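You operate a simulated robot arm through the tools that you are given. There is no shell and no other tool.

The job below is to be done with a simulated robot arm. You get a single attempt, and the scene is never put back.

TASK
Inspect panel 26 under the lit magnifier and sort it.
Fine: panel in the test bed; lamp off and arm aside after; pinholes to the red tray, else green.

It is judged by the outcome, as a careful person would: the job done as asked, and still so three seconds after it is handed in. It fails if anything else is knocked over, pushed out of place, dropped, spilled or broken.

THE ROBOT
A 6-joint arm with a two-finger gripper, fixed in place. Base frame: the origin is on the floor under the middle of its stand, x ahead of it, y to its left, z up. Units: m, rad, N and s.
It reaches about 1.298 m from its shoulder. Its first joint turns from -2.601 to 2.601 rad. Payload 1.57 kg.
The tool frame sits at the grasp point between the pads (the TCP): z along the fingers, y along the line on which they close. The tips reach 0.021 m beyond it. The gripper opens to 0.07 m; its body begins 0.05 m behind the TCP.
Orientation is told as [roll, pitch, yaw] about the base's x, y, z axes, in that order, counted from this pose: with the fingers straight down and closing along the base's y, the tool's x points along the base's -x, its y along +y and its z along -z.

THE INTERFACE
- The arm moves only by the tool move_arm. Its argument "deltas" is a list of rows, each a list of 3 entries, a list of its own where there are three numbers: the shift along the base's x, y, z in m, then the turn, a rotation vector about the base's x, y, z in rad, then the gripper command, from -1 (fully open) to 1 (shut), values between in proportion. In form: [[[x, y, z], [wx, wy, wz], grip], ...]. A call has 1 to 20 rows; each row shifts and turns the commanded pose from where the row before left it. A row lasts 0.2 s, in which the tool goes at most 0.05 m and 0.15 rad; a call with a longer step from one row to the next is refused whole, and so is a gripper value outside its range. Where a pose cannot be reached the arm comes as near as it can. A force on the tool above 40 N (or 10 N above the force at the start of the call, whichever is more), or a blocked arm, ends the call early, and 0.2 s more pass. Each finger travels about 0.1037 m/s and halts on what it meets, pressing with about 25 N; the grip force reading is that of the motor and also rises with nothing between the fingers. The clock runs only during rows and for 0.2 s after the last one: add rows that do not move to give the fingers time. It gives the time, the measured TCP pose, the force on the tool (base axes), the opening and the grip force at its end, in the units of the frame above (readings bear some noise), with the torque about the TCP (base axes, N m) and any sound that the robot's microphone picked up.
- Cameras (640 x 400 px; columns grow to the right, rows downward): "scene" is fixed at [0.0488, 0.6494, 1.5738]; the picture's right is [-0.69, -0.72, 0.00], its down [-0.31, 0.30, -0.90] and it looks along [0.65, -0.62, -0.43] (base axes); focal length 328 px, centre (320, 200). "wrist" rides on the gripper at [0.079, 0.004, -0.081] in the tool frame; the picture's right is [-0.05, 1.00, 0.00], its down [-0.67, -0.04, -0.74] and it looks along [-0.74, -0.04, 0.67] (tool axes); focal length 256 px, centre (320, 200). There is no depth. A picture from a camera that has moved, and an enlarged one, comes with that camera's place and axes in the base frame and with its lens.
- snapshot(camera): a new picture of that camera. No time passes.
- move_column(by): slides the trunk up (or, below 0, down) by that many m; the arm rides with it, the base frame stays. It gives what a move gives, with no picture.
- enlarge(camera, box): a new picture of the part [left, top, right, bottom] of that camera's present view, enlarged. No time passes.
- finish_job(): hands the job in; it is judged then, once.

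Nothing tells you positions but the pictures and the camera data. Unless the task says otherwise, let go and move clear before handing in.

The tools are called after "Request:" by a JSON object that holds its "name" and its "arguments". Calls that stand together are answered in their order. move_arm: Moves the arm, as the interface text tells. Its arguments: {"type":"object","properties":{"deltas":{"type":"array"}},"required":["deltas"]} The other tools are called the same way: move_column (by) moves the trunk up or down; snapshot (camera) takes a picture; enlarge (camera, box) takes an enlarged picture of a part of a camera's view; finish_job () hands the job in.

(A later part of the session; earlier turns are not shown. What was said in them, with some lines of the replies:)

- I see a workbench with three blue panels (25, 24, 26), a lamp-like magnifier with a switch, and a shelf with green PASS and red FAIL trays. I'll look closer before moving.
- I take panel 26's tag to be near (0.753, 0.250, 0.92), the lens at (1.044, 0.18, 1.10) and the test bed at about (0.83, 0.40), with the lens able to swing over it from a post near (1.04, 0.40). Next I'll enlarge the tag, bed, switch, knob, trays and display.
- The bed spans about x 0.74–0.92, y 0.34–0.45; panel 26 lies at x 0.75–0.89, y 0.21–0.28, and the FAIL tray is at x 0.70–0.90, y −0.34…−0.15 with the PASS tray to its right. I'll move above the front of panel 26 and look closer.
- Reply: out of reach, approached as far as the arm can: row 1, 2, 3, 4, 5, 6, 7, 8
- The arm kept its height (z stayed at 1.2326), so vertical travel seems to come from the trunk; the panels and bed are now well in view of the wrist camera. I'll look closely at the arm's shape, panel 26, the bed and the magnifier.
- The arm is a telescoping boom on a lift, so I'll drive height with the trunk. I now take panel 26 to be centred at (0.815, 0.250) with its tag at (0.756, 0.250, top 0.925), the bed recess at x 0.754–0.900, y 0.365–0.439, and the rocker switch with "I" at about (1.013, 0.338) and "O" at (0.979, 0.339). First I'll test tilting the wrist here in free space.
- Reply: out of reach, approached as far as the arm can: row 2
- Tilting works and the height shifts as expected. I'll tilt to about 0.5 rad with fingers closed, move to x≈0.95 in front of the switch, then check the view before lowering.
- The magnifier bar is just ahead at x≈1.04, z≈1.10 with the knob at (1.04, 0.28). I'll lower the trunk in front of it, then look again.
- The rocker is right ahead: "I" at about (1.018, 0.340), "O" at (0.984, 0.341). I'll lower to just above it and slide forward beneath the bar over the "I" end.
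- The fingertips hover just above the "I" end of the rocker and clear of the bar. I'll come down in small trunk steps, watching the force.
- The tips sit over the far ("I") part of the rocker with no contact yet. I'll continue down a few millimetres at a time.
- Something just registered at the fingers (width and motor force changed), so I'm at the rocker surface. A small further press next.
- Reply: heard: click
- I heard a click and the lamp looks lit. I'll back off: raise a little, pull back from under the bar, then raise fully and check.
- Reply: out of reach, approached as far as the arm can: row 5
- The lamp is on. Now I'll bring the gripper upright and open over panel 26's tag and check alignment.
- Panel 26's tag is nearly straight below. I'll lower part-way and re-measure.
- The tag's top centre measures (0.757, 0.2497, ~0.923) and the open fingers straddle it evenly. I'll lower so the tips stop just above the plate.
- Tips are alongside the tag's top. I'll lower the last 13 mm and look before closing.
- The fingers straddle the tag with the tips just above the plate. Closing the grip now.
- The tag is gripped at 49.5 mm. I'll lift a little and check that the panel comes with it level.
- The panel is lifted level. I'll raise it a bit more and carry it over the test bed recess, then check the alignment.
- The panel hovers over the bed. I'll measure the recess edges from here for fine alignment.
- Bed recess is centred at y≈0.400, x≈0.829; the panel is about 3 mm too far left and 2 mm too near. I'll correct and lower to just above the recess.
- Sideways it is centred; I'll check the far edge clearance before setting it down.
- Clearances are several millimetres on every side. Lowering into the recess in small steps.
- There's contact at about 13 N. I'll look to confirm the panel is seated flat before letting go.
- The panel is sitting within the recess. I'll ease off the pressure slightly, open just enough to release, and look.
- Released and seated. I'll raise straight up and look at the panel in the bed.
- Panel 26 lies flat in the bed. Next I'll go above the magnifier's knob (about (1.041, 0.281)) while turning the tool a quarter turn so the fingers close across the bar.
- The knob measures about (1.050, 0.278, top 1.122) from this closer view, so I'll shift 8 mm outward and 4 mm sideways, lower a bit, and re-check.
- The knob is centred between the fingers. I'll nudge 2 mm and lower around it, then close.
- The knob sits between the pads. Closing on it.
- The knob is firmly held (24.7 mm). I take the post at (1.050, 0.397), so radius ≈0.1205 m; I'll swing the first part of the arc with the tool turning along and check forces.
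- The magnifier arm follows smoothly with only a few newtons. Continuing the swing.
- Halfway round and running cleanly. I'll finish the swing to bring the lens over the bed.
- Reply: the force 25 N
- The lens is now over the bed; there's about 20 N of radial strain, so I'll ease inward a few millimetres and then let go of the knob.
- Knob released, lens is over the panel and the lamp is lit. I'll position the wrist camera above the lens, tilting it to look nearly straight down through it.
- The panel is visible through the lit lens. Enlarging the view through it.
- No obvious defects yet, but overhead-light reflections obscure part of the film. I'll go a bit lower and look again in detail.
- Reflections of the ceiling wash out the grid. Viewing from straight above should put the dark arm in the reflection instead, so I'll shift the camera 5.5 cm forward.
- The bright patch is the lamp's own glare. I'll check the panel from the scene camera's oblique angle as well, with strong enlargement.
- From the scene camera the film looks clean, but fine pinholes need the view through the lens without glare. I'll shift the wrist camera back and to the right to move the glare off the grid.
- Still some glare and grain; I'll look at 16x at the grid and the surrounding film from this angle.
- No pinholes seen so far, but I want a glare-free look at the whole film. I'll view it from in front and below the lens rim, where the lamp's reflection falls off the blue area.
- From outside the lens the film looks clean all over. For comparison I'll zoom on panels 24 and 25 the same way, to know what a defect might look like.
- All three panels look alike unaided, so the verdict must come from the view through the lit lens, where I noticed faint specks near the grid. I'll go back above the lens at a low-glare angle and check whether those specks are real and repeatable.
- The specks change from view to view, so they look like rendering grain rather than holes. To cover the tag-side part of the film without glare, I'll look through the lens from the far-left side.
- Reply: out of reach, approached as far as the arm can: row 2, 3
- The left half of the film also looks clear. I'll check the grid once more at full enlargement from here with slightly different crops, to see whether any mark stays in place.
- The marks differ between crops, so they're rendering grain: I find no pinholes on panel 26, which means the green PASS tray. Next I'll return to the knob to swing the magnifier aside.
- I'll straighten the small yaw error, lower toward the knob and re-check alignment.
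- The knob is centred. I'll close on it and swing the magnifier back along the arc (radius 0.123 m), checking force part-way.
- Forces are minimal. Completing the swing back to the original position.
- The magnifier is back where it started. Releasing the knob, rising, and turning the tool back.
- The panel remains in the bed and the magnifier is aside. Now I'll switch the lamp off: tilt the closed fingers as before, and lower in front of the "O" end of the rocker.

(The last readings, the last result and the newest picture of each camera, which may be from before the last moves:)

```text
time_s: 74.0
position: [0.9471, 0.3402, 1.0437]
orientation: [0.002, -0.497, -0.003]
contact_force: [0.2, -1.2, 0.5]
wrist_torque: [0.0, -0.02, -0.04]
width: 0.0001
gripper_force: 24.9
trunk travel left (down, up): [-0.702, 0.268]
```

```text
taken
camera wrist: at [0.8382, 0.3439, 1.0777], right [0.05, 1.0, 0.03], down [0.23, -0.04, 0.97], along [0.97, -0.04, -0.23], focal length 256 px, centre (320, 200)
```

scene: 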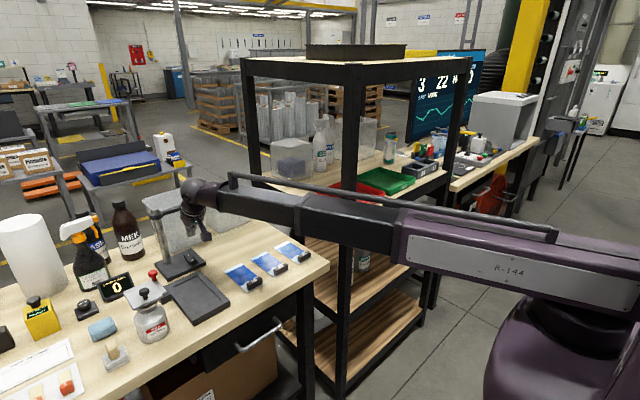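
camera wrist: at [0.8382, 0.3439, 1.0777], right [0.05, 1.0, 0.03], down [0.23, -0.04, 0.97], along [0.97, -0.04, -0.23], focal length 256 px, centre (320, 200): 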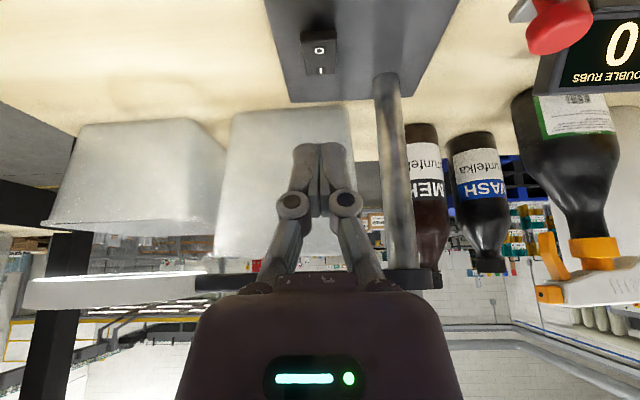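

The "O" end is raised at x≈0.985. Lowering and sliding forward over it.

Request:
{"name": "move_column", "arguments": {"by": -0.053}}

Request:
{"name": "move_arm", "arguments": {"deltas": [[[0.019, 0, 0], [0, 0, 0], 1], [[0.018, 0, 0], [0, 0, 0], 1], [[0, 0, 0], [0, 0, 0], 1]]}}

Request:
{"name": "move_column", "arguments": {"by": -0.022}}

Request:
{"name": "enlarge", "arguments": {"camera": "scene", "box": [165, 215, 245, 280]}}

Request:
{"name": "enlarge", "arguments": {"camera": "wrist", "box": [220, 0, 420, 200]}}

```text
time_s: 74.9
position: [0.946, 0.3406, 0.99]
orientation: [0.001, -0.499, 0.001]
contact_force: [-0.2, 0.1, -0.8]
wrist_torque: [0.02, -0.02, -0.01]
width: 0.0
gripper_force: 25.5
trunk travel left (down, up): [-0.649, 0.321]
```

```text
time_s: 75.7
position: [0.9826, 0.3409, 0.9911]
orientation: [0.002, -0.497, 0.0]
contact_force: [0.1, 0.3, -0.5]
wrist_torque: [-0.02, -0.03, 0.0]
width: 0.0
gripper_force: 25.2
trunk travel left (down, up): [-0.649, 0.321]
```

```text
time_s: 76.4
position: [0.9834, 0.3397, 0.9688]
orientation: [0.001, -0.498, -0.001]
contact_force: [0.1, 0.7, 0.1]
wrist_torque: [0.02, -0.01, 0.02]
width: 0.0
gripper_force: 25.2
trunk travel left (down, up): [-0.627, 0.343]
```

```text
6.15 times, centred on (205, 248) of scene
camera zoom: at [0.0488, 0.6494, 1.5738], right [-0.69, -0.72, 0.0], down [-0.31, 0.3, -0.9], along [0.65, -0.62, -0.43], focal length 2015 px, centre (1028, -92)
```

zoom: 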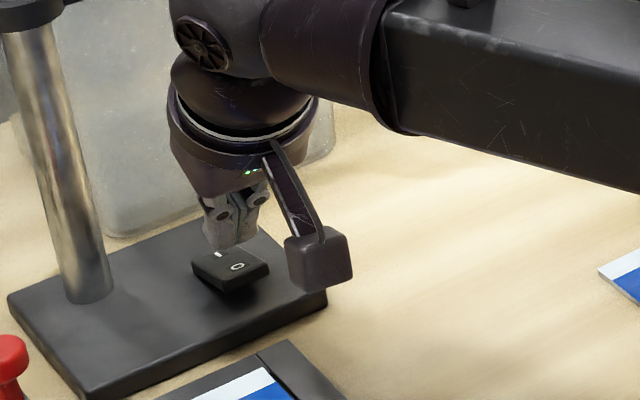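

```text
2.00 times, centred on (320, 100) of wrist
camera zoom: at [0.8751, 0.3448, 1.0027], right [0.05, 1.0, 0.03], down [0.23, -0.04, 0.97], along [0.97, -0.04, -0.23], focal length 512 px, centre (320, 400)
```

zoom: 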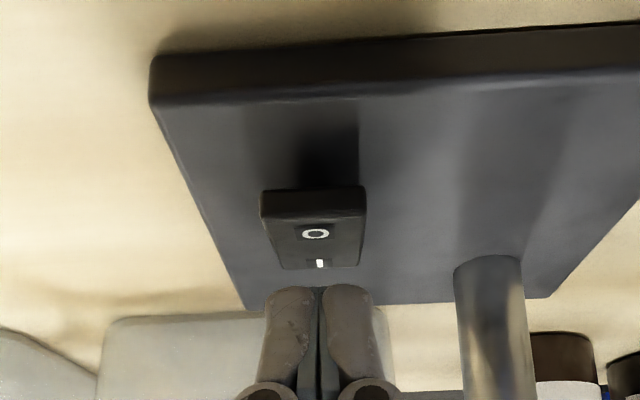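

Request:
{"name": "move_column", "arguments": {"by": -0.005}}

Request:
{"name": "move_column", "arguments": {"by": -0.004}}

Request:
{"name": "move_column", "arguments": {"by": -0.003}}

```text
time_s: 76.9
position: [0.9837, 0.3407, 0.9636]
orientation: [0.002, -0.498, 0.0]
contact_force: [0.0, -0.7, -0.5]
wrist_torque: [-0.01, 0.01, 0.02]
width: 0.0
gripper_force: 24.7
trunk travel left (down, up): [-0.622, 0.348]
```

```text
time_s: 77.5
position: [0.9849, 0.3408, 0.9608]
orientation: [0.002, -0.497, -0.002]
contact_force: [0.1, 0.0, 0.6]
wrist_torque: [-0.04, 0.02, -0.01]
width: 0.0
gripper_force: 24.7
trunk travel left (down, up): [-0.618, 0.352]
```

```text
time_s: 78.0
position: [0.9822, 0.3398, 0.9566]
orientation: [0.0, -0.497, -0.002]
contact_force: [-0.1, -0.8, 0.5]
wrist_torque: [0.0, -0.03, 0.0]
width: 0.0001
gripper_force: 24.9
trunk travel left (down, up): [-0.615, 0.355]
```

Request:
{"name": "move_column", "arguments": {"by": -0.003}}

Request:
{"name": "move_column", "arguments": {"by": -0.003}}

Request:
{"name": "enlarge", "arguments": {"camera": "scene", "box": [165, 215, 245, 280]}}

Request:
{"name": "enlarge", "arguments": {"camera": "wrist", "box": [220, 0, 420, 200]}}

```text
time_s: 78.5
position: [0.9835, 0.3411, 0.9533]
orientation: [0.002, -0.497, 0.0]
contact_force: [-0.4, 0.1, 0.2]
wrist_torque: [-0.03, 0.01, -0.04]
width: 0.0001
gripper_force: 25.0
trunk travel left (down, up): [-0.612, 0.358]
```

```text
time_s: 79.0
position: [0.9838, 0.3395, 0.9493]
orientation: [0.003, -0.497, -0.002]
contact_force: [-0.1, -0.6, 1.1]
wrist_torque: [-0.01, 0.01, 0.03]
width: 0.0002
gripper_force: 28.4
trunk travel left (down, up): [-0.609, 0.361]
```

```text
6.15 times, centred on (205, 248) of scene
camera zoom: at [0.0488, 0.6494, 1.5738], right [-0.69, -0.72, 0.0], down [-0.31, 0.3, -0.9], along [0.65, -0.62, -0.43], focal length 2015 px, centre (1028, -92)
```

zoom: 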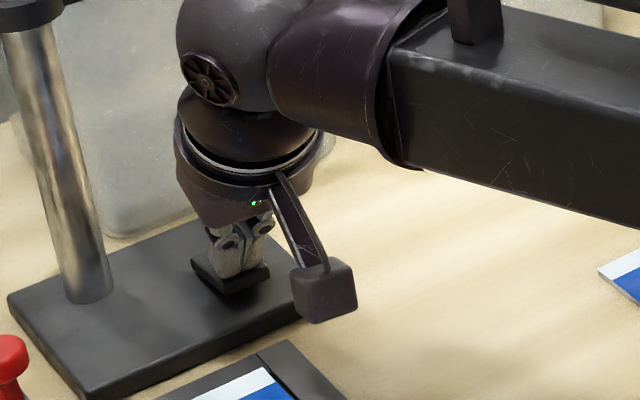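

```text
2.00 times, centred on (320, 100) of wrist
camera zoom: at [0.8752, 0.3448, 0.9847], right [0.05, 1.0, 0.03], down [0.23, -0.04, 0.97], along [0.97, -0.04, -0.23], focal length 512 px, centre (320, 400)
```

zoom: 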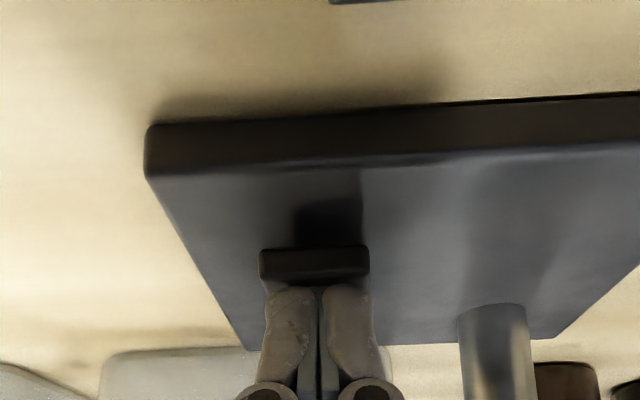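

Contact has just started, as with the first press. A little further.

Request:
{"name": "move_column", "arguments": {"by": -0.002}}

```text
time_s: 79.5
position: [0.9844, 0.3414, 0.9498]
orientation: [0.002, -0.5, 0.0]
contact_force: [-0.3, -0.4, 0.0]
wrist_torque: [-0.02, 0.0, 0.0]
width: 0.0001
gripper_force: 28.7
trunk travel left (down, up): [-0.607, 0.363]
```

Request:
{"name": "move_column", "arguments": {"by": -0.002}}

```text
time_s: 80.1
position: [0.9842, 0.3417, 0.9468]
orientation: [0.002, -0.498, -0.002]
contact_force: [-0.4, 0.0, 0.1]
wrist_torque: [0.01, 0.04, 0.03]
width: 0.0
gripper_force: 28.8
trunk travel left (down, up): [-0.605, 0.365]
heard: click
```

Click. I'll retreat and verify the lamp is off.

Request:
{"name": "move_column", "arguments": {"by": 0.04}}

Request:
{"name": "move_arm", "arguments": {"deltas": [[[-0.04, 0.0, 0], [0, 0, 0], 1], [[-0.04, 0.0, 0], [0, 0, 0], 1], [[0, 0, 0], [0, 0, 0], 1]]}}

Request:
{"name": "move_column", "arguments": {"by": 0.12}}

Request:
{"name": "enlarge", "arguments": {"camera": "scene", "box": [120, 170, 320, 310]}}

Request:
{"name": "snapshot", "arguments": {"camera": "wrist"}}

```text
time_s: 80.9
position: [0.9836, 0.3409, 0.987]
orientation: [0.002, -0.499, -0.001]
contact_force: [0.6, -0.1, -0.3]
wrist_torque: [0.02, 0.04, 0.02]
width: 0.0001
gripper_force: 28.5
trunk travel left (down, up): [-0.645, 0.325]
```

```text
time_s: 81.7
position: [0.9043, 0.3422, 0.9865]
orientation: [0.003, -0.5, -0.001]
contact_force: [-0.3, 0.6, -1.2]
wrist_torque: [-0.01, -0.01, -0.02]
width: 0.0
gripper_force: 28.6
trunk travel left (down, up): [-0.645, 0.325]
```

```text
time_s: 83.2
position: [0.9037, 0.3417, 1.1062]
orientation: [0.001, -0.499, -0.001]
contact_force: [0.2, -0.4, 0.2]
wrist_torque: [-0.01, 0.03, 0.0]
width: 0.0
gripper_force: 28.6
trunk travel left (down, up): [-0.765, 0.205]
```

```text
2.86 times, centred on (220, 240) of scene
camera zoom: at [0.0488, 0.6494, 1.5738], right [-0.69, -0.72, 0.0], down [-0.31, 0.3, -0.9], along [0.65, -0.62, -0.43], focal length 936 px, centre (606, 86)
```

zoom: 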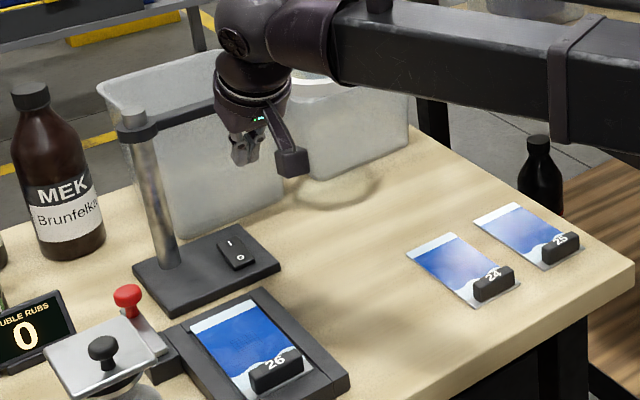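

```text
taken
camera wrist: at [0.7953, 0.3461, 1.1405], right [0.05, 1.0, 0.03], down [0.23, -0.04, 0.97], along [0.97, -0.04, -0.23], focal length 256 px, centre (320, 200)
```

wrist: 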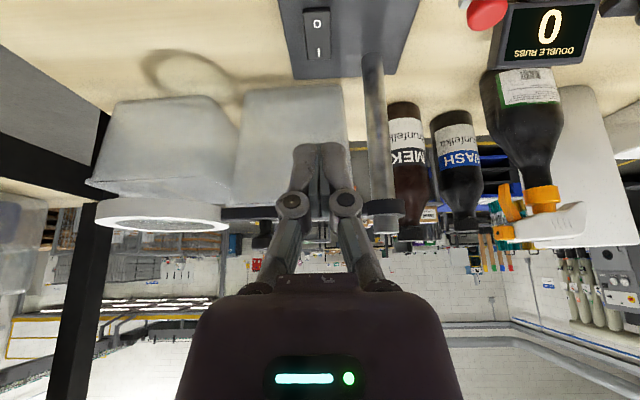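

The lamp is off (the ring's shadow is back and "O" is down). Now back upright over panel 26's tag in the bed to pick it up.

Request:
{"name": "move_arm", "arguments": {"deltas": [[[-0.03, 0.013, -0.011], [0, 0.15, 0], 0], [[-0.03, 0.013, -0.008], [0, 0.15, 0], -0.8], [[-0.03, 0.013, -0.004], [0, 0.15, 0], -0.8], [[-0.03, 0.013, 0], [0, 0.05, 0], -0.8], [[-0.0132, 0.0068, 0], [0, 0, 0], -0.8], [[0, 0, 0], [0, 0, 0], -0.8]]}}

Request:
{"name": "move_column", "arguments": {"by": -0.09}}

Request:
{"name": "snapshot", "arguments": {"camera": "wrist"}}

```text
time_s: 84.6
position: [0.7711, 0.4017, 1.0849]
orientation: [0.0, 0.001, -0.002]
contact_force: [1.3, -0.1, -0.1]
wrist_torque: [0.02, -0.02, 0.03]
width: 0.063
gripper_force: 0.1
trunk travel left (down, up): [-0.765, 0.205]
```

```text
time_s: 85.8
position: [0.7704, 0.4017, 0.9936]
orientation: [0.0, 0.001, -0.003]
contact_force: [0.8, 0.3, 0.3]
wrist_torque: [-0.01, -0.01, 0.01]
width: 0.0628
gripper_force: 0.1
trunk travel left (down, up): [-0.675, 0.295]
```

```text
taken
camera wrist: at [0.6914, 0.4054, 1.076], right [0.05, 1.0, 0.0], down [0.67, -0.04, 0.74], along [0.74, -0.04, -0.67], focal length 256 px, centre (320, 200)
```

wrist: 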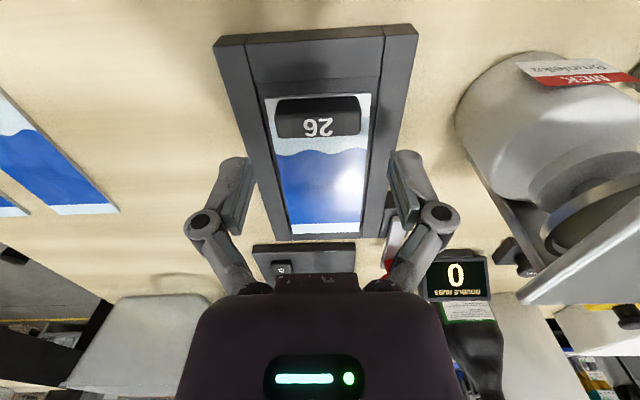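

Request:
{"name": "move_arm", "arguments": {"deltas": [[[0, -0.001, 0], [0, 0, 0.002], -0.8], [[0, 0, 0], [0, 0, 0], -0.8]]}}

Request:
{"name": "move_column", "arguments": {"by": -0.035}}

Request:
{"name": "enlarge", "arguments": {"camera": "wrist", "box": [200, 60, 440, 260]}}

```text
time_s: 86.4
position: [0.7705, 0.4004, 0.9943]
orientation: [0.0, 0.004, 0.003]
contact_force: [-0.5, -0.2, -0.3]
wrist_torque: [-0.02, 0.02, 0.01]
width: 0.0632
gripper_force: 0.0
trunk travel left (down, up): [-0.675, 0.295]
```

```text
time_s: 87.2
position: [0.7715, 0.4011, 0.9583]
orientation: [-0.001, 0.0, 0.002]
contact_force: [-0.3, 0.4, -0.6]
wrist_torque: [-0.01, 0.02, 0.01]
width: 0.0627
gripper_force: 0.2
trunk travel left (down, up): [-0.64, 0.33]
```

```text
2.00 times, centred on (320, 160) of wrist
camera zoom: at [0.6917, 0.4042, 1.041], right [0.05, 1.0, 0.0], down [0.67, -0.04, 0.74], along [0.74, -0.04, -0.67], focal length 512 px, centre (320, 280)
```

zoom: 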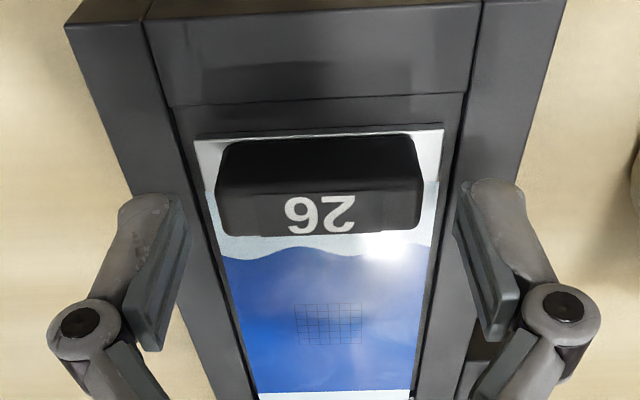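

Aligned. Lowering the last 11 mm and closing on the tag.

Request:
{"name": "move_column", "arguments": {"by": -0.011}}

Request:
{"name": "move_arm", "arguments": {"deltas": [[[0, 0, 0], [0, 0, 0], -0.4], [[0, 0, 0], [0, 0, 0], 0.2], [[0, 0, 0], [0, 0, 0], 0.8], [[0, 0, 0], [0, 0, 0], 1], [[0, 0, 0], [0, 0, 0], 1]]}}

Request:
{"name": "move_column", "arguments": {"by": 0.03}}

Request:
{"name": "enlarge", "arguments": {"camera": "wrist", "box": [200, 60, 440, 260]}}

Request:
{"name": "enlarge", "arguments": {"camera": "scene", "box": [140, 230, 260, 320]}}

```text
time_s: 87.8
position: [0.7715, 0.4, 0.9467]
orientation: [0.001, 0.003, 0.001]
contact_force: [0.1, -0.2, 0.0]
wrist_torque: [-0.01, 0.0, 0.01]
width: 0.0629
gripper_force: 0.0
trunk travel left (down, up): [-0.629, 0.341]
```

```text
time_s: 89.0
position: [0.7711, 0.3989, 0.9468]
orientation: [0.0, 0.0, 0.002]
contact_force: [2.3, 0.8, 2.5]
wrist_torque: [0.03, 0.01, -0.04]
width: 0.0493
gripper_force: 25.3
trunk travel left (down, up): [-0.629, 0.341]
```

```text
time_s: 89.8
position: [0.7725, 0.3996, 0.9769]
orientation: [0.0, 0.001, 0.001]
contact_force: [0.5, -0.5, -1.2]
wrist_torque: [0.02, 0.04, -0.03]
width: 0.0493
gripper_force: 24.9
trunk travel left (down, up): [-0.659, 0.311]
```

```text
2.00 times, centred on (320, 160) of wrist
camera zoom: at [0.6919, 0.4044, 1.0598], right [0.05, 1.0, 0.0], down [0.67, -0.04, 0.74], along [0.74, -0.04, -0.67], focal length 512 px, centre (320, 280)
```

zoom: 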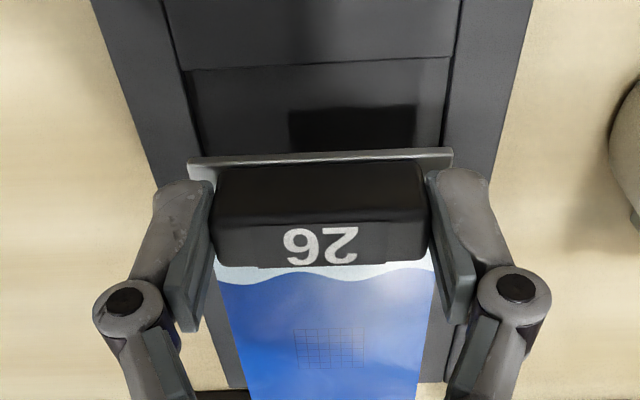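

```text
4.44 times, centred on (200, 275) of scene
camera zoom: at [0.0488, 0.6494, 1.5738], right [-0.69, -0.72, 0.0], down [-0.31, 0.3, -0.9], along [0.65, -0.62, -0.43], focal length 1456 px, centre (853, -133)
```

zoom: 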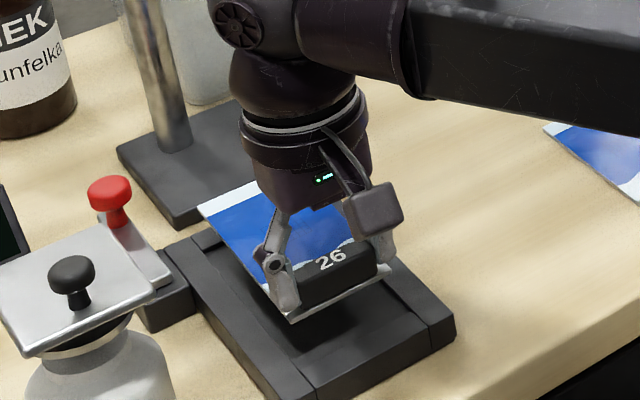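

Panel 26 is securely held. I'll raise it and retract toward the robot, so that it can pass in front of the rack's corner post (around x 0.66, y −0.10) on the way to the PASS tray.

Request:
{"name": "move_column", "arguments": {"by": 0.16}}

Request:
{"name": "move_arm", "arguments": {"deltas": [[[-0.04, -0.01, 0], [0, 0, 0], 1], [[-0.04, -0.01, 0], [0, 0, 0], 1], [[-0.04, -0.01, 0], [0, 0, 0], 1], [[-0.04, -0.01, 0], [0, 0, 0], 1], [[-0.04, -0.015, 0], [0, 0, 0], 1], [[-0.04, -0.015, 0], [0, 0, 0], 1], [[-0.04, -0.015, 0], [0, 0, 0], 1], [[0, 0, 0], [0, 0, 0], 1]]}}

Request:
{"name": "snapshot", "arguments": {"camera": "scene"}}

Request:
{"name": "snapshot", "arguments": {"camera": "wrist"}}

```text
time_s: 91.6
position: [0.7711, 0.4006, 1.1373]
orientation: [0.0, 0.004, 0.003]
contact_force: [0.1, -0.9, 0.2]
wrist_torque: [0.02, 0.04, 0.02]
width: 0.0495
gripper_force: 24.6
trunk travel left (down, up): [-0.819, 0.151]
```

```text
time_s: 93.4
position: [0.494, 0.315, 1.1375]
orientation: [0.001, 0.003, 0.002]
contact_force: [0.3, -0.2, -1.1]
wrist_torque: [-0.01, 0.05, 0.01]
width: 0.0493
gripper_force: 25.3
trunk travel left (down, up): [-0.819, 0.151]
```

```text
taken
```

scene: 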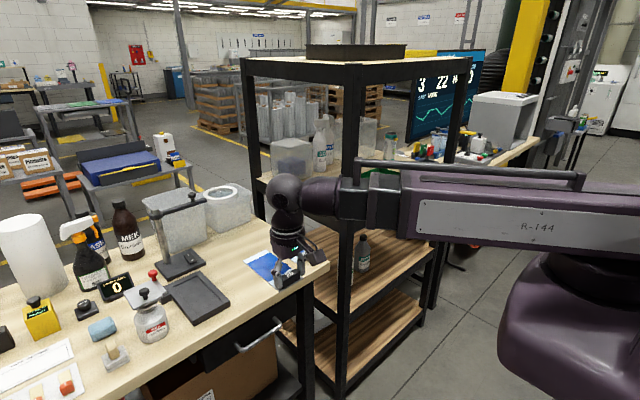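

```text
taken
camera wrist: at [0.4143, 0.3189, 1.2196], right [0.05, 1.0, 0.0], down [0.67, -0.04, 0.74], along [0.74, -0.04, -0.67], focal length 256 px, centre (320, 200)
```

wrist: 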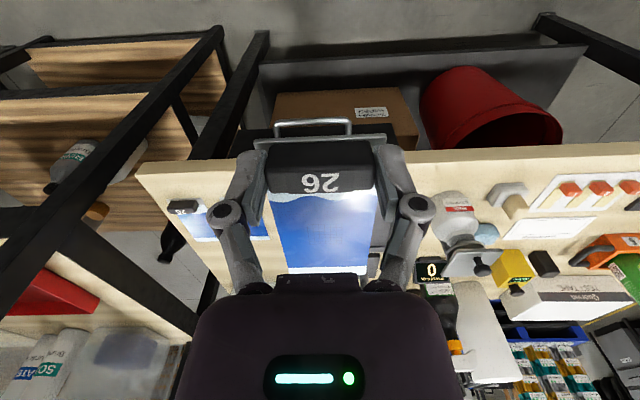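

Retraction works so far (radius ≈0.59 m). I'll test how far it can retract while still well clear of the post.

Request:
{"name": "move_arm", "arguments": {"deltas": [[[-0.003, -0.04, 0], [0, 0, 0], 1], [[-0.003, -0.04, 0], [0, 0, 0], 1], [[-0.003, -0.04, 0], [0, 0, 0], 1], [[0, 0, 0], [0, 0, 0], 1]]}}

```text
time_s: 94.4
position: [0.4946, 0.1999, 1.1378]
orientation: [0.001, 0.003, 0.001]
contact_force: [-0.3, -0.5, 0.0]
wrist_torque: [0.0, 0.01, 0.0]
width: 0.0494
gripper_force: 25.4
out of reach, approached as far as the arm can: row 3
trunk travel left (down, up): [-0.819, 0.151]
```

The minimum radius is about 0.53 m, so I'll turn the panel a quarter turn to carry it sideways past the post with more margin.

Request:
{"name": "move_arm", "arguments": {"deltas": [[[0.005, 0, 0], [0, 0, 0.14], 1], [[0.005, 0, 0], [0, 0, 0.14], 1], [[0.005, 0, 0], [0, 0, 0.14], 1], [[0.005, 0, 0], [0, 0, 0.14], 1], [[0.005, 0, 0], [0, 0, 0.14], 1], [[0.005, 0, 0], [0, 0, 0.14], 1], [[0.005, 0, 0], [0, 0, 0.14], 1], [[0.005, 0, 0], [0, 0, 0.14], 1], [[0.005, 0, 0], [0, 0, 0.14], 1], [[0.005, 0, 0], [0, 0, 0.14], 1], [[0, 0, 0], [0, 0, 0.14], 1], [[0, 0, 0], [0, 0, 0], 1]]}}

Request:
{"name": "snapshot", "arguments": {"camera": "wrist"}}

Request:
{"name": "snapshot", "arguments": {"camera": "scene"}}

```text
time_s: 97.0
position: [0.5445, 0.2014, 1.1378]
orientation: [0.0, 0.002, 1.541]
contact_force: [0.0, -0.1, -0.7]
wrist_torque: [-0.05, 0.0, 0.01]
width: 0.0496
gripper_force: 24.9
trunk travel left (down, up): [-0.819, 0.151]
```

```text
taken
camera wrist: at [0.5377, 0.1218, 1.2199], right [-1.0, 0.08, 0.0], down [0.05, 0.67, 0.74], along [0.06, 0.74, -0.67], focal length 256 px, centre (320, 200)
```

wrist: 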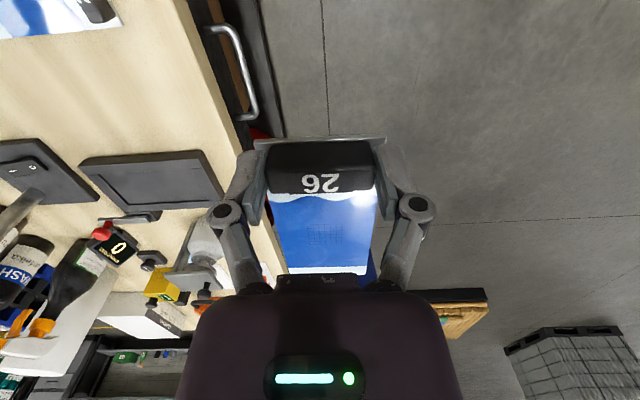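

```text
taken
```

scene: 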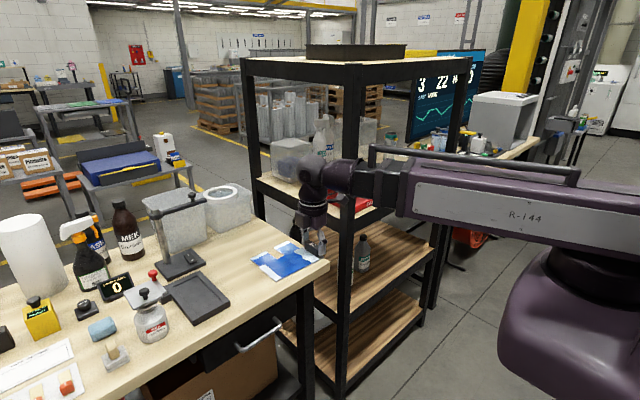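

The panel is held sideways. Sweeping right past the post, in two parts.

Request:
{"name": "move_arm", "arguments": {"deltas": [[[0, -0.043, 0], [0, 0, 0], 1], [[0, -0.043, 0], [0, 0, 0], 1], [[0, -0.043, 0], [0, 0, 0], 1], [[0, -0.043, 0], [0, 0, 0], 1], [[0, -0.043, 0], [0, 0, 0], 1], [[0, -0.043, 0], [0, 0, 0], 1], [[0, -0.043, 0], [0, 0, 0], 1], [[0, 0, 0], [0, 0, 0], 1]]}}

Request:
{"name": "snapshot", "arguments": {"camera": "scene"}}

Request:
{"name": "snapshot", "arguments": {"camera": "wrist"}}

```text
time_s: 98.8
position: [0.5437, -0.1003, 1.1387]
orientation: [-0.002, 0.003, 1.542]
contact_force: [-0.4, 0.2, -0.5]
wrist_torque: [-0.04, -0.01, 0.02]
width: 0.0494
gripper_force: 24.8
trunk travel left (down, up): [-0.819, 0.151]
```

```text
taken
```

scene: 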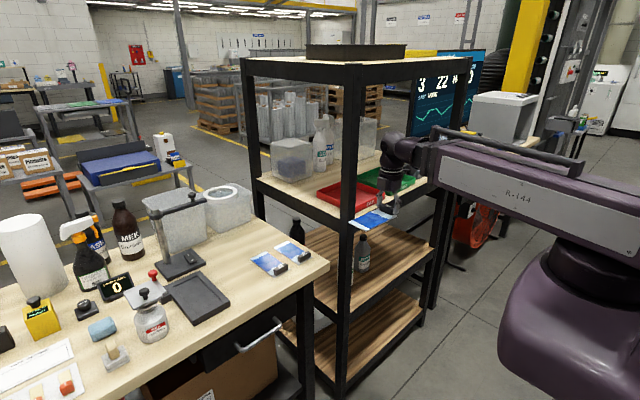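

```text
taken
camera wrist: at [0.5373, -0.1794, 1.22], right [-1.0, 0.08, 0.0], down [0.06, 0.67, 0.74], along [0.06, 0.74, -0.67], focal length 256 px, centre (320, 200)
```

wrist: 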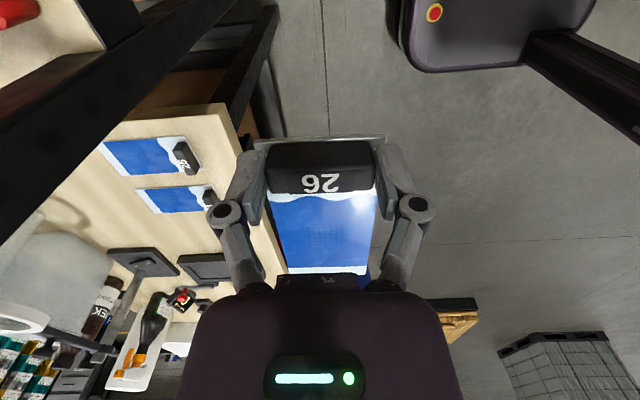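

Passing the post with plenty of clearance. Continuing to y≈−0.40, then turning the panel back to face the rack.

Request:
{"name": "move_arm", "arguments": {"deltas": [[[0, -0.043, 0], [0, 0, 0], 1], [[0, -0.043, 0], [0, 0, 0], 1], [[0, -0.043, 0], [0, 0, 0], 1], [[0, -0.043, 0], [0, 0, 0], 1], [[0, -0.043, 0], [0, 0, 0], 1], [[0, -0.043, 0], [0, 0, 0], 1], [[0, -0.043, 0], [0, 0, 0], 1], [[0, 0, 0], [0, 0, 0], 1]]}}

Request:
{"name": "snapshot", "arguments": {"camera": "scene"}}

```text
time_s: 100.6
position: [0.545, -0.4025, 1.1387]
orientation: [0.0, 0.001, 1.541]
contact_force: [0.4, 0.0, -0.7]
wrist_torque: [0.0, -0.01, 0.0]
width: 0.0492
gripper_force: 25.0
trunk travel left (down, up): [-0.819, 0.151]
```

```text
taken
```

scene: 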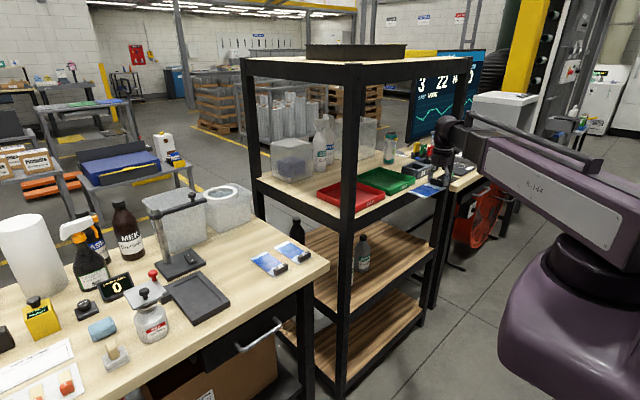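

Request:
{"name": "move_arm", "arguments": {"deltas": [[[0, 0, 0], [0, 0, -0.14], 1], [[0, 0, 0], [0, 0, -0.14], 1], [[0, 0, 0], [0, 0, -0.14], 1], [[0, 0, 0], [0, 0, -0.14], 1], [[0, 0, 0], [0, 0, -0.14], 1], [[0, 0, 0], [0, 0, -0.14], 1], [[0, 0, 0], [0, 0, -0.14], 1], [[0, 0, 0], [0, 0, -0.14], 1], [[0, 0, 0], [0, 0, -0.14], 1], [[0, 0, 0], [0, 0, -0.14], 1], [[0, -0.005, 0], [0, 0, -0.141], 1], [[0, 0, 0], [0, 0, 0], 1]]}}

Request:
{"name": "snapshot", "arguments": {"camera": "wrist"}}

Request:
{"name": "enlarge", "arguments": {"camera": "scene", "box": [300, 80, 500, 240]}}

```text
time_s: 103.2
position: [0.5434, -0.4062, 1.1377]
orientation: [0.001, 0.001, -0.003]
contact_force: [-0.3, 0.0, -0.3]
wrist_torque: [-0.03, 0.01, -0.02]
width: 0.0493
gripper_force: 25.4
trunk travel left (down, up): [-0.819, 0.151]
```

```text
taken
camera wrist: at [0.4648, -0.4024, 1.2199], right [0.06, 1.0, 0.0], down [0.67, -0.04, 0.74], along [0.74, -0.04, -0.67], focal length 256 px, centre (320, 200)
```

wrist: 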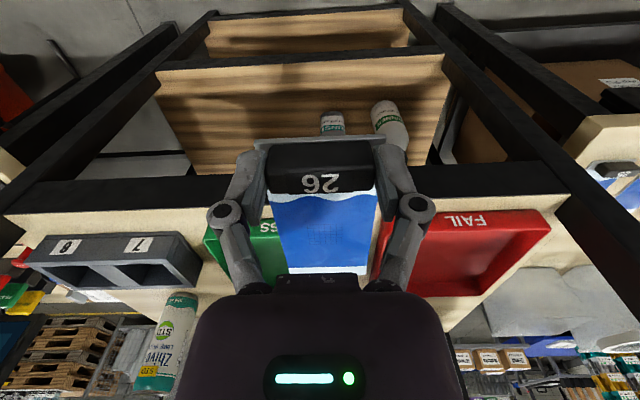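

```text
2.50 times, centred on (400, 160) of scene
camera zoom: at [0.0488, 0.6494, 1.5738], right [-0.69, -0.72, 0.0], down [-0.31, 0.3, -0.9], along [0.65, -0.62, -0.43], focal length 819 px, centre (120, 300)
```

zoom: 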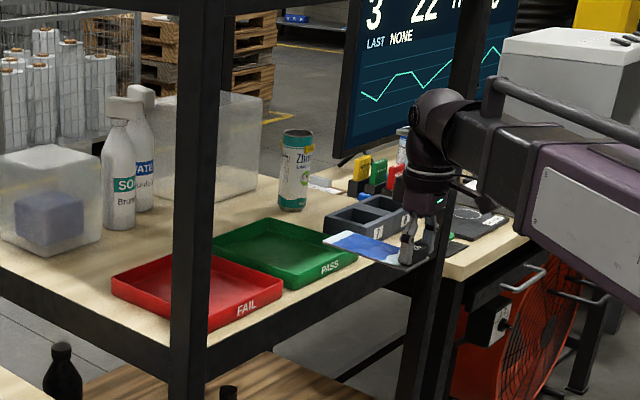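

The panel faces the rack again and both trays are in view. I'll enlarge to locate the green tray's edges.

Request:
{"name": "enlarge", "arguments": {"camera": "wrist", "box": [180, 170, 420, 310]}}

Request:
{"name": "enlarge", "arguments": {"camera": "scene", "box": [355, 150, 440, 210]}}

```text
2.67 times, centred on (300, 240) of wrist
camera zoom: at [0.4648, -0.4024, 1.2199], right [0.06, 1.0, 0.0], down [0.67, -0.04, 0.74], along [0.74, -0.04, -0.67], focal length 683 px, centre (373, 93)
```

zoom: 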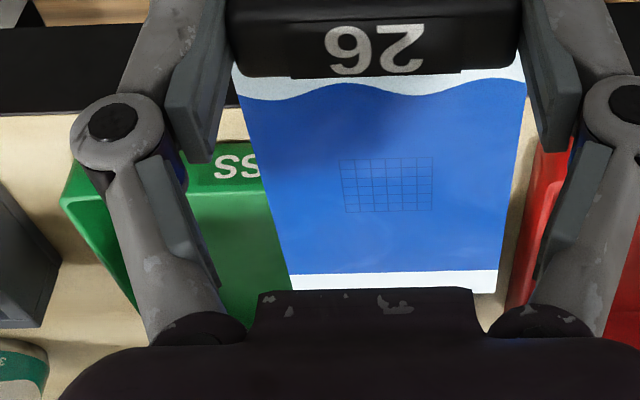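

```text
6.67 times, centred on (398, 180) of scene
camera zoom: at [0.0488, 0.6494, 1.5738], right [-0.69, -0.72, 0.0], down [-0.31, 0.3, -0.9], along [0.65, -0.62, -0.43], focal length 2183 px, centre (-197, 333)
```

zoom: 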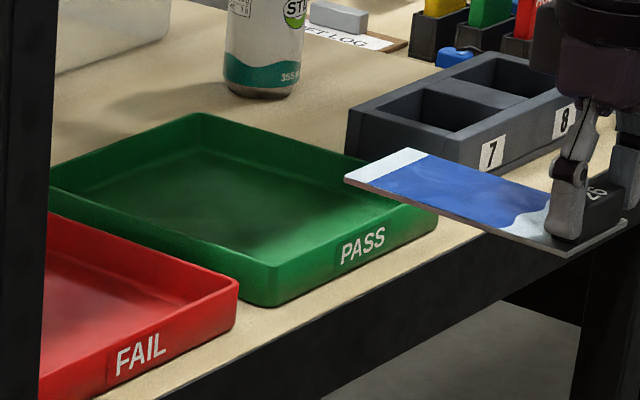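

The PASS tray spans roughly x 0.71–0.90, y −0.55…−0.37 with rim z≈1.05. I'll carry the panel over its middle (tag at about (0.751, −0.460)) and check before lowering.

Request:
{"name": "move_arm", "arguments": {"deltas": [[[0.03, -0.009, 0], [0, 0, 0], 1], [[0.03, -0.009, 0], [0, 0, 0], 1], [[0.03, -0.009, 0], [0, 0, 0], 1], [[0.03, -0.009, 0], [0, 0, 0], 1], [[0.03, -0.009, 0], [0, 0, 0], 1], [[0.03, -0.009, 0], [0, 0, 0], 1], [[0.027, 0, 0], [0, 0, 0], 1], [[0, 0, 0], [0, 0, 0], 1]]}}

Request:
{"name": "snapshot", "arguments": {"camera": "wrist"}}

Request:
{"name": "enlarge", "arguments": {"camera": "scene", "box": [320, 100, 460, 220]}}

```text
time_s: 105.0
position: [0.7506, -0.46, 1.1379]
orientation: [-0.001, 0.002, -0.001]
contact_force: [-0.3, -0.2, -0.4]
wrist_torque: [0.0, 0.04, 0.0]
width: 0.0492
gripper_force: 25.1
trunk travel left (down, up): [-0.819, 0.151]
```

```text
taken
camera wrist: at [0.6705, -0.4555, 1.2201], right [0.05, 1.0, 0.0], down [0.67, -0.04, 0.74], along [0.74, -0.04, -0.67], focal length 256 px, centre (320, 200)
```

wrist: 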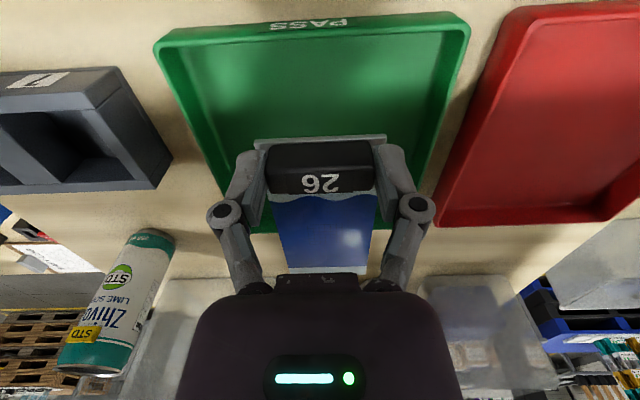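

```text
3.33 times, centred on (390, 160) of scene
camera zoom: at [0.0488, 0.6494, 1.5738], right [-0.69, -0.72, 0.0], down [-0.31, 0.3, -0.9], along [0.65, -0.62, -0.43], focal length 1092 px, centre (87, 333)
```

zoom: 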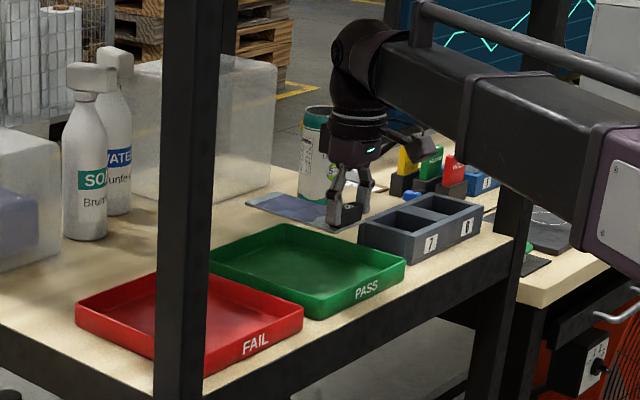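

Well aligned with the tray (centre ≈(0.812, −0.465)). A 4 mm nudge, then lowering toward the tray floor.

Request:
{"name": "move_arm", "arguments": {"deltas": [[[0.002, -0.004, 0], [0, 0, 0], 1], [[0, 0, 0], [0, 0, 0], 1]]}}

Request:
{"name": "move_column", "arguments": {"by": -0.06}}

Request:
{"name": "snapshot", "arguments": {"camera": "wrist"}}

Request:
{"name": "enlarge", "arguments": {"camera": "scene", "box": [340, 120, 440, 200]}}

```text
time_s: 105.6
position: [0.753, -0.4638, 1.1389]
orientation: [-0.001, 0.001, -0.001]
contact_force: [-0.8, 0.4, -1.3]
wrist_torque: [-0.01, 0.05, 0.02]
width: 0.0493
gripper_force: 25.5
trunk travel left (down, up): [-0.819, 0.151]
```

```text
time_s: 106.6
position: [0.7528, -0.4639, 1.0778]
orientation: [-0.002, 0.002, 0.001]
contact_force: [0.1, 0.3, -0.2]
wrist_torque: [0.0, 0.04, 0.0]
width: 0.0495
gripper_force: 25.2
trunk travel left (down, up): [-0.759, 0.211]
```

```text
taken
camera wrist: at [0.6732, -0.4598, 1.1599], right [0.05, 1.0, 0.0], down [0.67, -0.04, 0.74], along [0.74, -0.04, -0.67], focal length 256 px, centre (320, 200)
```

wrist: 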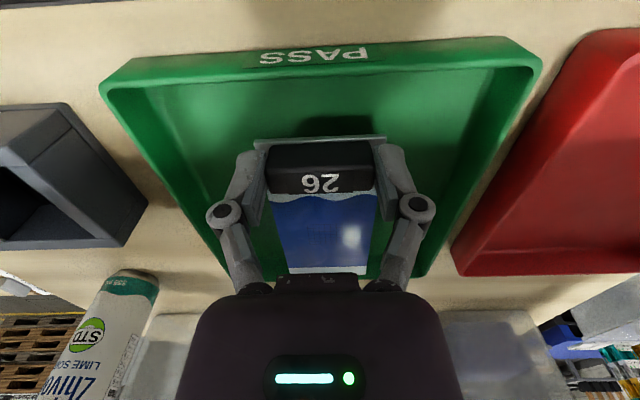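

```text
5.00 times, centred on (390, 160) of scene
camera zoom: at [0.0488, 0.6494, 1.5738], right [-0.69, -0.72, 0.0], down [-0.31, 0.3, -0.9], along [0.65, -0.62, -0.43], focal length 1637 px, centre (-30, 400)
```

zoom: 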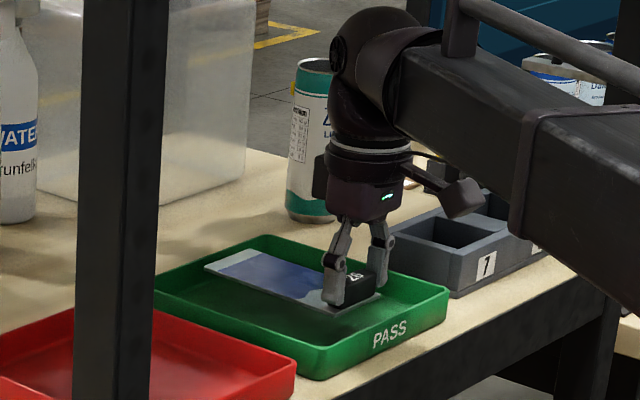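

Panel is inside the tray outline. Lowering further in small steps until it touches.

Request:
{"name": "move_column", "arguments": {"by": -0.016}}

Request:
{"name": "move_column", "arguments": {"by": -0.005}}

Request:
{"name": "move_column", "arguments": {"by": -0.004}}

```text
time_s: 107.2
position: [0.7522, -0.4643, 1.0616]
orientation: [0.0, 0.002, 0.0]
contact_force: [0.0, 0.0, -1.2]
wrist_torque: [0.01, 0.03, 0.0]
width: 0.0494
gripper_force: 25.0
trunk travel left (down, up): [-0.743, 0.227]
```

```text
time_s: 107.8
position: [0.753, -0.4642, 1.0568]
orientation: [-0.002, 0.002, 0.0]
contact_force: [1.5, 0.5, -0.2]
wrist_torque: [-0.01, 0.06, 0.02]
width: 0.0494
gripper_force: 25.1
trunk travel left (down, up): [-0.738, 0.232]
```

```text
time_s: 108.3
position: [0.7539, -0.4646, 1.0526]
orientation: [0.001, 0.001, -0.001]
contact_force: [-0.4, 0.2, -0.5]
wrist_torque: [0.0, 0.03, 0.0]
width: 0.0491
gripper_force: 25.4
trunk travel left (down, up): [-0.734, 0.236]
```

Request:
{"name": "move_column", "arguments": {"by": -0.003}}

Request:
{"name": "move_column", "arguments": {"by": -0.002}}

Request:
{"name": "enlarge", "arguments": {"camera": "scene", "box": [350, 140, 430, 200]}}

Request:
{"name": "enlarge", "arguments": {"camera": "wrist", "box": [200, 60, 440, 290]}}

```text
time_s: 108.8
position: [0.7519, -0.4631, 1.0511]
orientation: [0.001, 0.0, 0.0]
contact_force: [3.4, -2.8, 13.4]
wrist_torque: [-0.01, 0.01, -0.01]
width: 0.0497
gripper_force: 25.1
trunk travel left (down, up): [-0.731, 0.239]
```

```text
time_s: 109.3
position: [0.7522, -0.4634, 1.0493]
orientation: [0.0, 0.0, 0.0]
contact_force: [1.8, -2.0, 13.8]
wrist_torque: [-0.05, 0.05, 0.03]
width: 0.0494
gripper_force: 24.8
trunk travel left (down, up): [-0.729, 0.241]
```

```text
6.67 times, centred on (390, 170) of scene
camera zoom: at [0.0488, 0.6494, 1.5738], right [-0.69, -0.72, 0.0], down [-0.31, 0.3, -0.9], along [0.65, -0.62, -0.43], focal length 2183 px, centre (-147, 400)
```

zoom: 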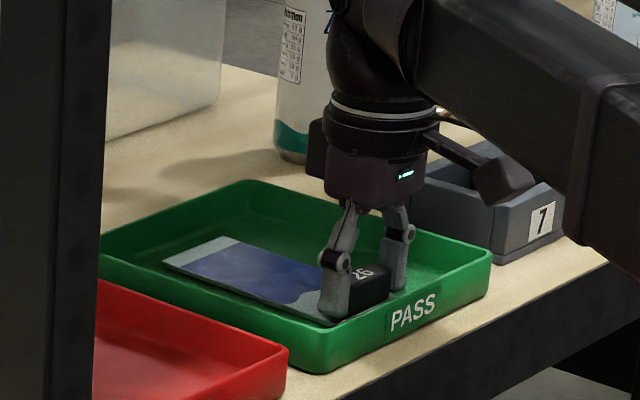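

```text
1.74 times, centred on (320, 175) of wrist
camera zoom: at [0.6723, -0.4594, 1.1307], right [0.05, 1.0, 0.0], down [0.67, -0.04, 0.74], along [0.74, -0.04, -0.67], focal length 445 px, centre (320, 244)
```

zoom: 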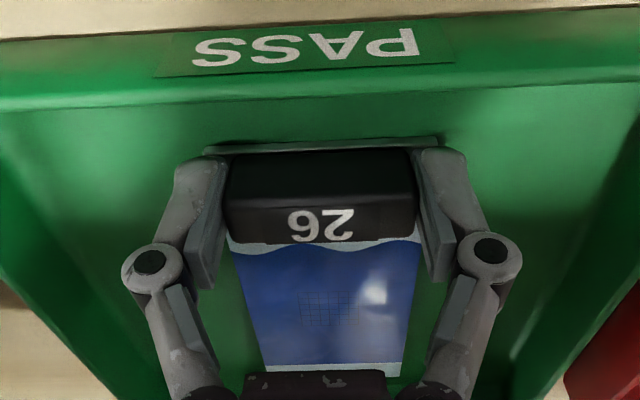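

The panel is resting on the tray floor. Easing off slightly and releasing.

Request:
{"name": "move_column", "arguments": {"by": 0.002}}

Request:
{"name": "move_arm", "arguments": {"deltas": [[[0, 0, 0], [0, 0, 0], -0.2], [[0, 0, 0], [0, 0, 0], -0.6], [[0, 0, 0], [0, 0, 0], -0.8], [[0, 0, 0], [0, 0, 0], -0.8]]}}

Request:
{"name": "enlarge", "arguments": {"camera": "wrist", "box": [200, 60, 440, 290]}}

```text
time_s: 109.9
position: [0.7522, -0.465, 1.0497]
orientation: [0.002, 0.003, -0.001]
contact_force: [-0.3, -0.7, -0.8]
wrist_torque: [0.03, 0.03, 0.03]
width: 0.0494
gripper_force: 25.1
trunk travel left (down, up): [-0.731, 0.239]
```

```text
time_s: 110.9
position: [0.7523, -0.4641, 1.0489]
orientation: [0.0, 0.001, 0.0]
contact_force: [1.3, -1.2, 0.5]
wrist_torque: [0.01, -0.01, 0.0]
width: 0.0629
gripper_force: 0.0
trunk travel left (down, up): [-0.731, 0.239]
```

```text
1.74 times, centred on (320, 175) of wrist
camera zoom: at [0.6732, -0.4598, 1.1319], right [0.05, 1.0, 0.0], down [0.67, -0.04, 0.74], along [0.74, -0.04, -0.67], focal length 445 px, centre (320, 244)
```

zoom: 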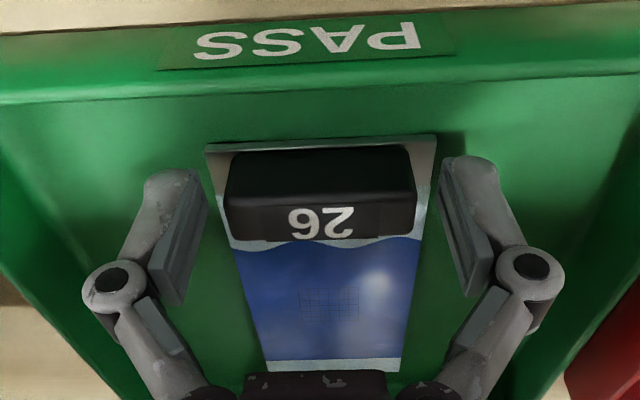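

Released cleanly. I'll rise straight up, back out of the rack to the front, and check everything.

Request:
{"name": "move_column", "arguments": {"by": 0.09}}

Request:
{"name": "move_arm", "arguments": {"deltas": [[[-0.035, 0.01, 0], [0, 0, 0], -0.8], [[-0.035, 0.01, 0], [0, 0, 0], -0.8], [[-0.035, 0.01, 0], [0, 0, 0], -0.8], [[-0.035, 0.01, 0], [0, 0, 0], -0.8], [[-0.035, 0.015, 0], [0, 0, 0], -0.8], [[-0.03, 0.02, 0], [0, 0, 0], -0.8], [[0, 0, 0], [0, 0, 0], -0.8]]}}

Request:
{"name": "snapshot", "arguments": {"camera": "scene"}}

Request:
{"name": "snapshot", "arguments": {"camera": "wrist"}}

Request:
{"name": "enlarge", "arguments": {"camera": "scene", "box": [310, 110, 470, 220]}}

Request:
{"name": "enlarge", "arguments": {"camera": "scene", "box": [60, 170, 330, 340]}}

```text
time_s: 112.1
position: [0.7528, -0.4635, 1.1399]
orientation: [-0.001, 0.002, 0.001]
contact_force: [-0.2, -0.1, 0.3]
wrist_torque: [0.01, -0.02, -0.03]
width: 0.0631
gripper_force: 0.1
trunk travel left (down, up): [-0.821, 0.149]
```

```text
time_s: 113.7
position: [0.5464, -0.3904, 1.139]
orientation: [0.002, 0.003, 0.002]
contact_force: [-0.2, -0.7, 0.6]
wrist_torque: [-0.01, -0.01, -0.02]
width: 0.0631
gripper_force: 0.1
trunk travel left (down, up): [-0.821, 0.149]
```

```text
taken
```

scene: 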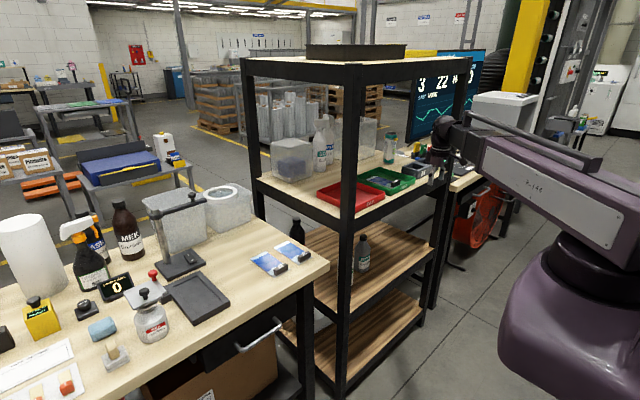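

```text
taken
camera wrist: at [0.4672, -0.386, 1.2217], right [0.05, 1.0, 0.0], down [0.67, -0.04, 0.74], along [0.74, -0.04, -0.67], focal length 256 px, centre (320, 200)
```

wrist: 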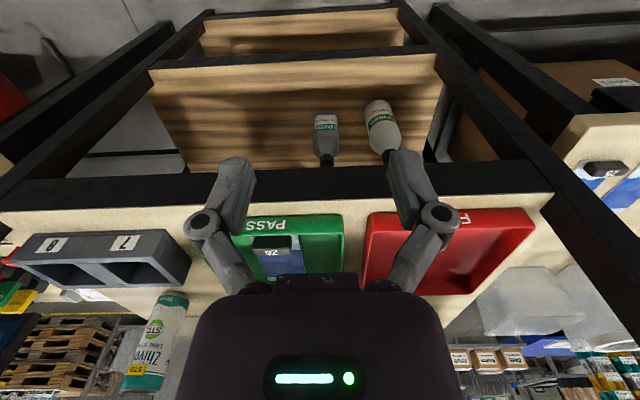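

```text
3.64 times, centred on (390, 165) of scene
camera zoom: at [0.0488, 0.6494, 1.5738], right [-0.69, -0.72, 0.0], down [-0.31, 0.3, -0.9], along [0.65, -0.62, -0.43], focal length 1191 px, centre (66, 327)
```

zoom: 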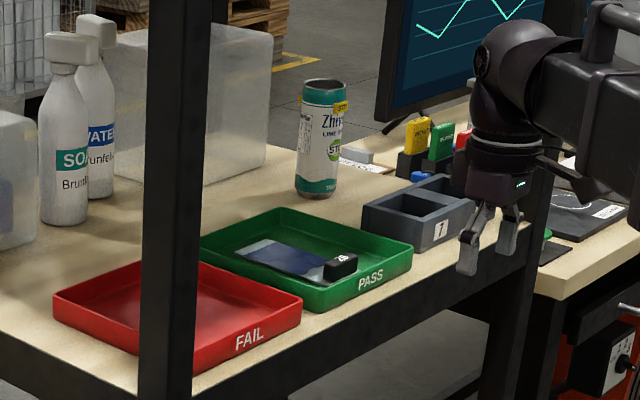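

```text
2.35 times, centred on (195, 255) of scene
camera zoom: at [0.0488, 0.6494, 1.5738], right [-0.69, -0.72, 0.0], down [-0.31, 0.3, -0.9], along [0.65, -0.62, -0.43], focal length 770 px, centre (614, 71)
```

zoom: 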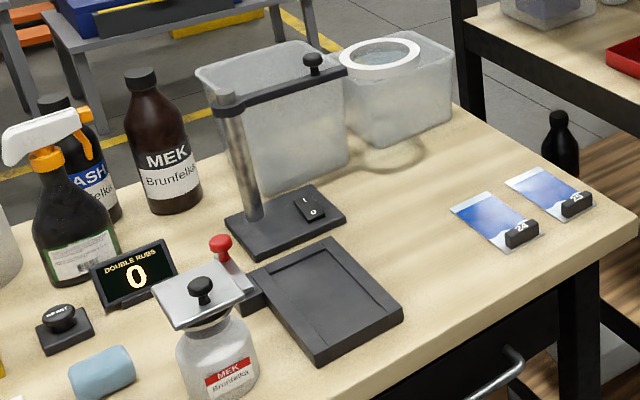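

Panel 26 lies flat in the green PASS tray, since no pinholes showed under the lit lens. The lamp is off, the magnifier is back aside, the other panels and tools look undisturbed, and the robot arm is clear. I'm handing the job in.

Request:
{"name": "finish_job", "arguments": {}}

```text
The job is handed in.
```

I inspected panel 26 under the lit magnifier, saw no pinholes, and put it in the green PASS tray. The job is handed in; I have no result back from the judging.

- **How I read the task:** I took "panel in the test bed" to mean the inspection happens there, with red for pinholes and green otherwise. I put the panel in the test bed, switched the lamp on and swung the lens over it.
- **The finding:** I looked through the lens from several angles and also from outside it. The lens gave no visible magnification, and glare hid part of the film in some views. The faint specks near the grid changed with each crop of the picture, so I took them for image noise. Very small pinholes could still have gone unseen.
- **Left as asked:** the lamp is off, the magnifier arm is back where it started, and the robot arm is clear in front of the rack. In the final pictures, panels 24 and 25 and the other items look undisturbed.
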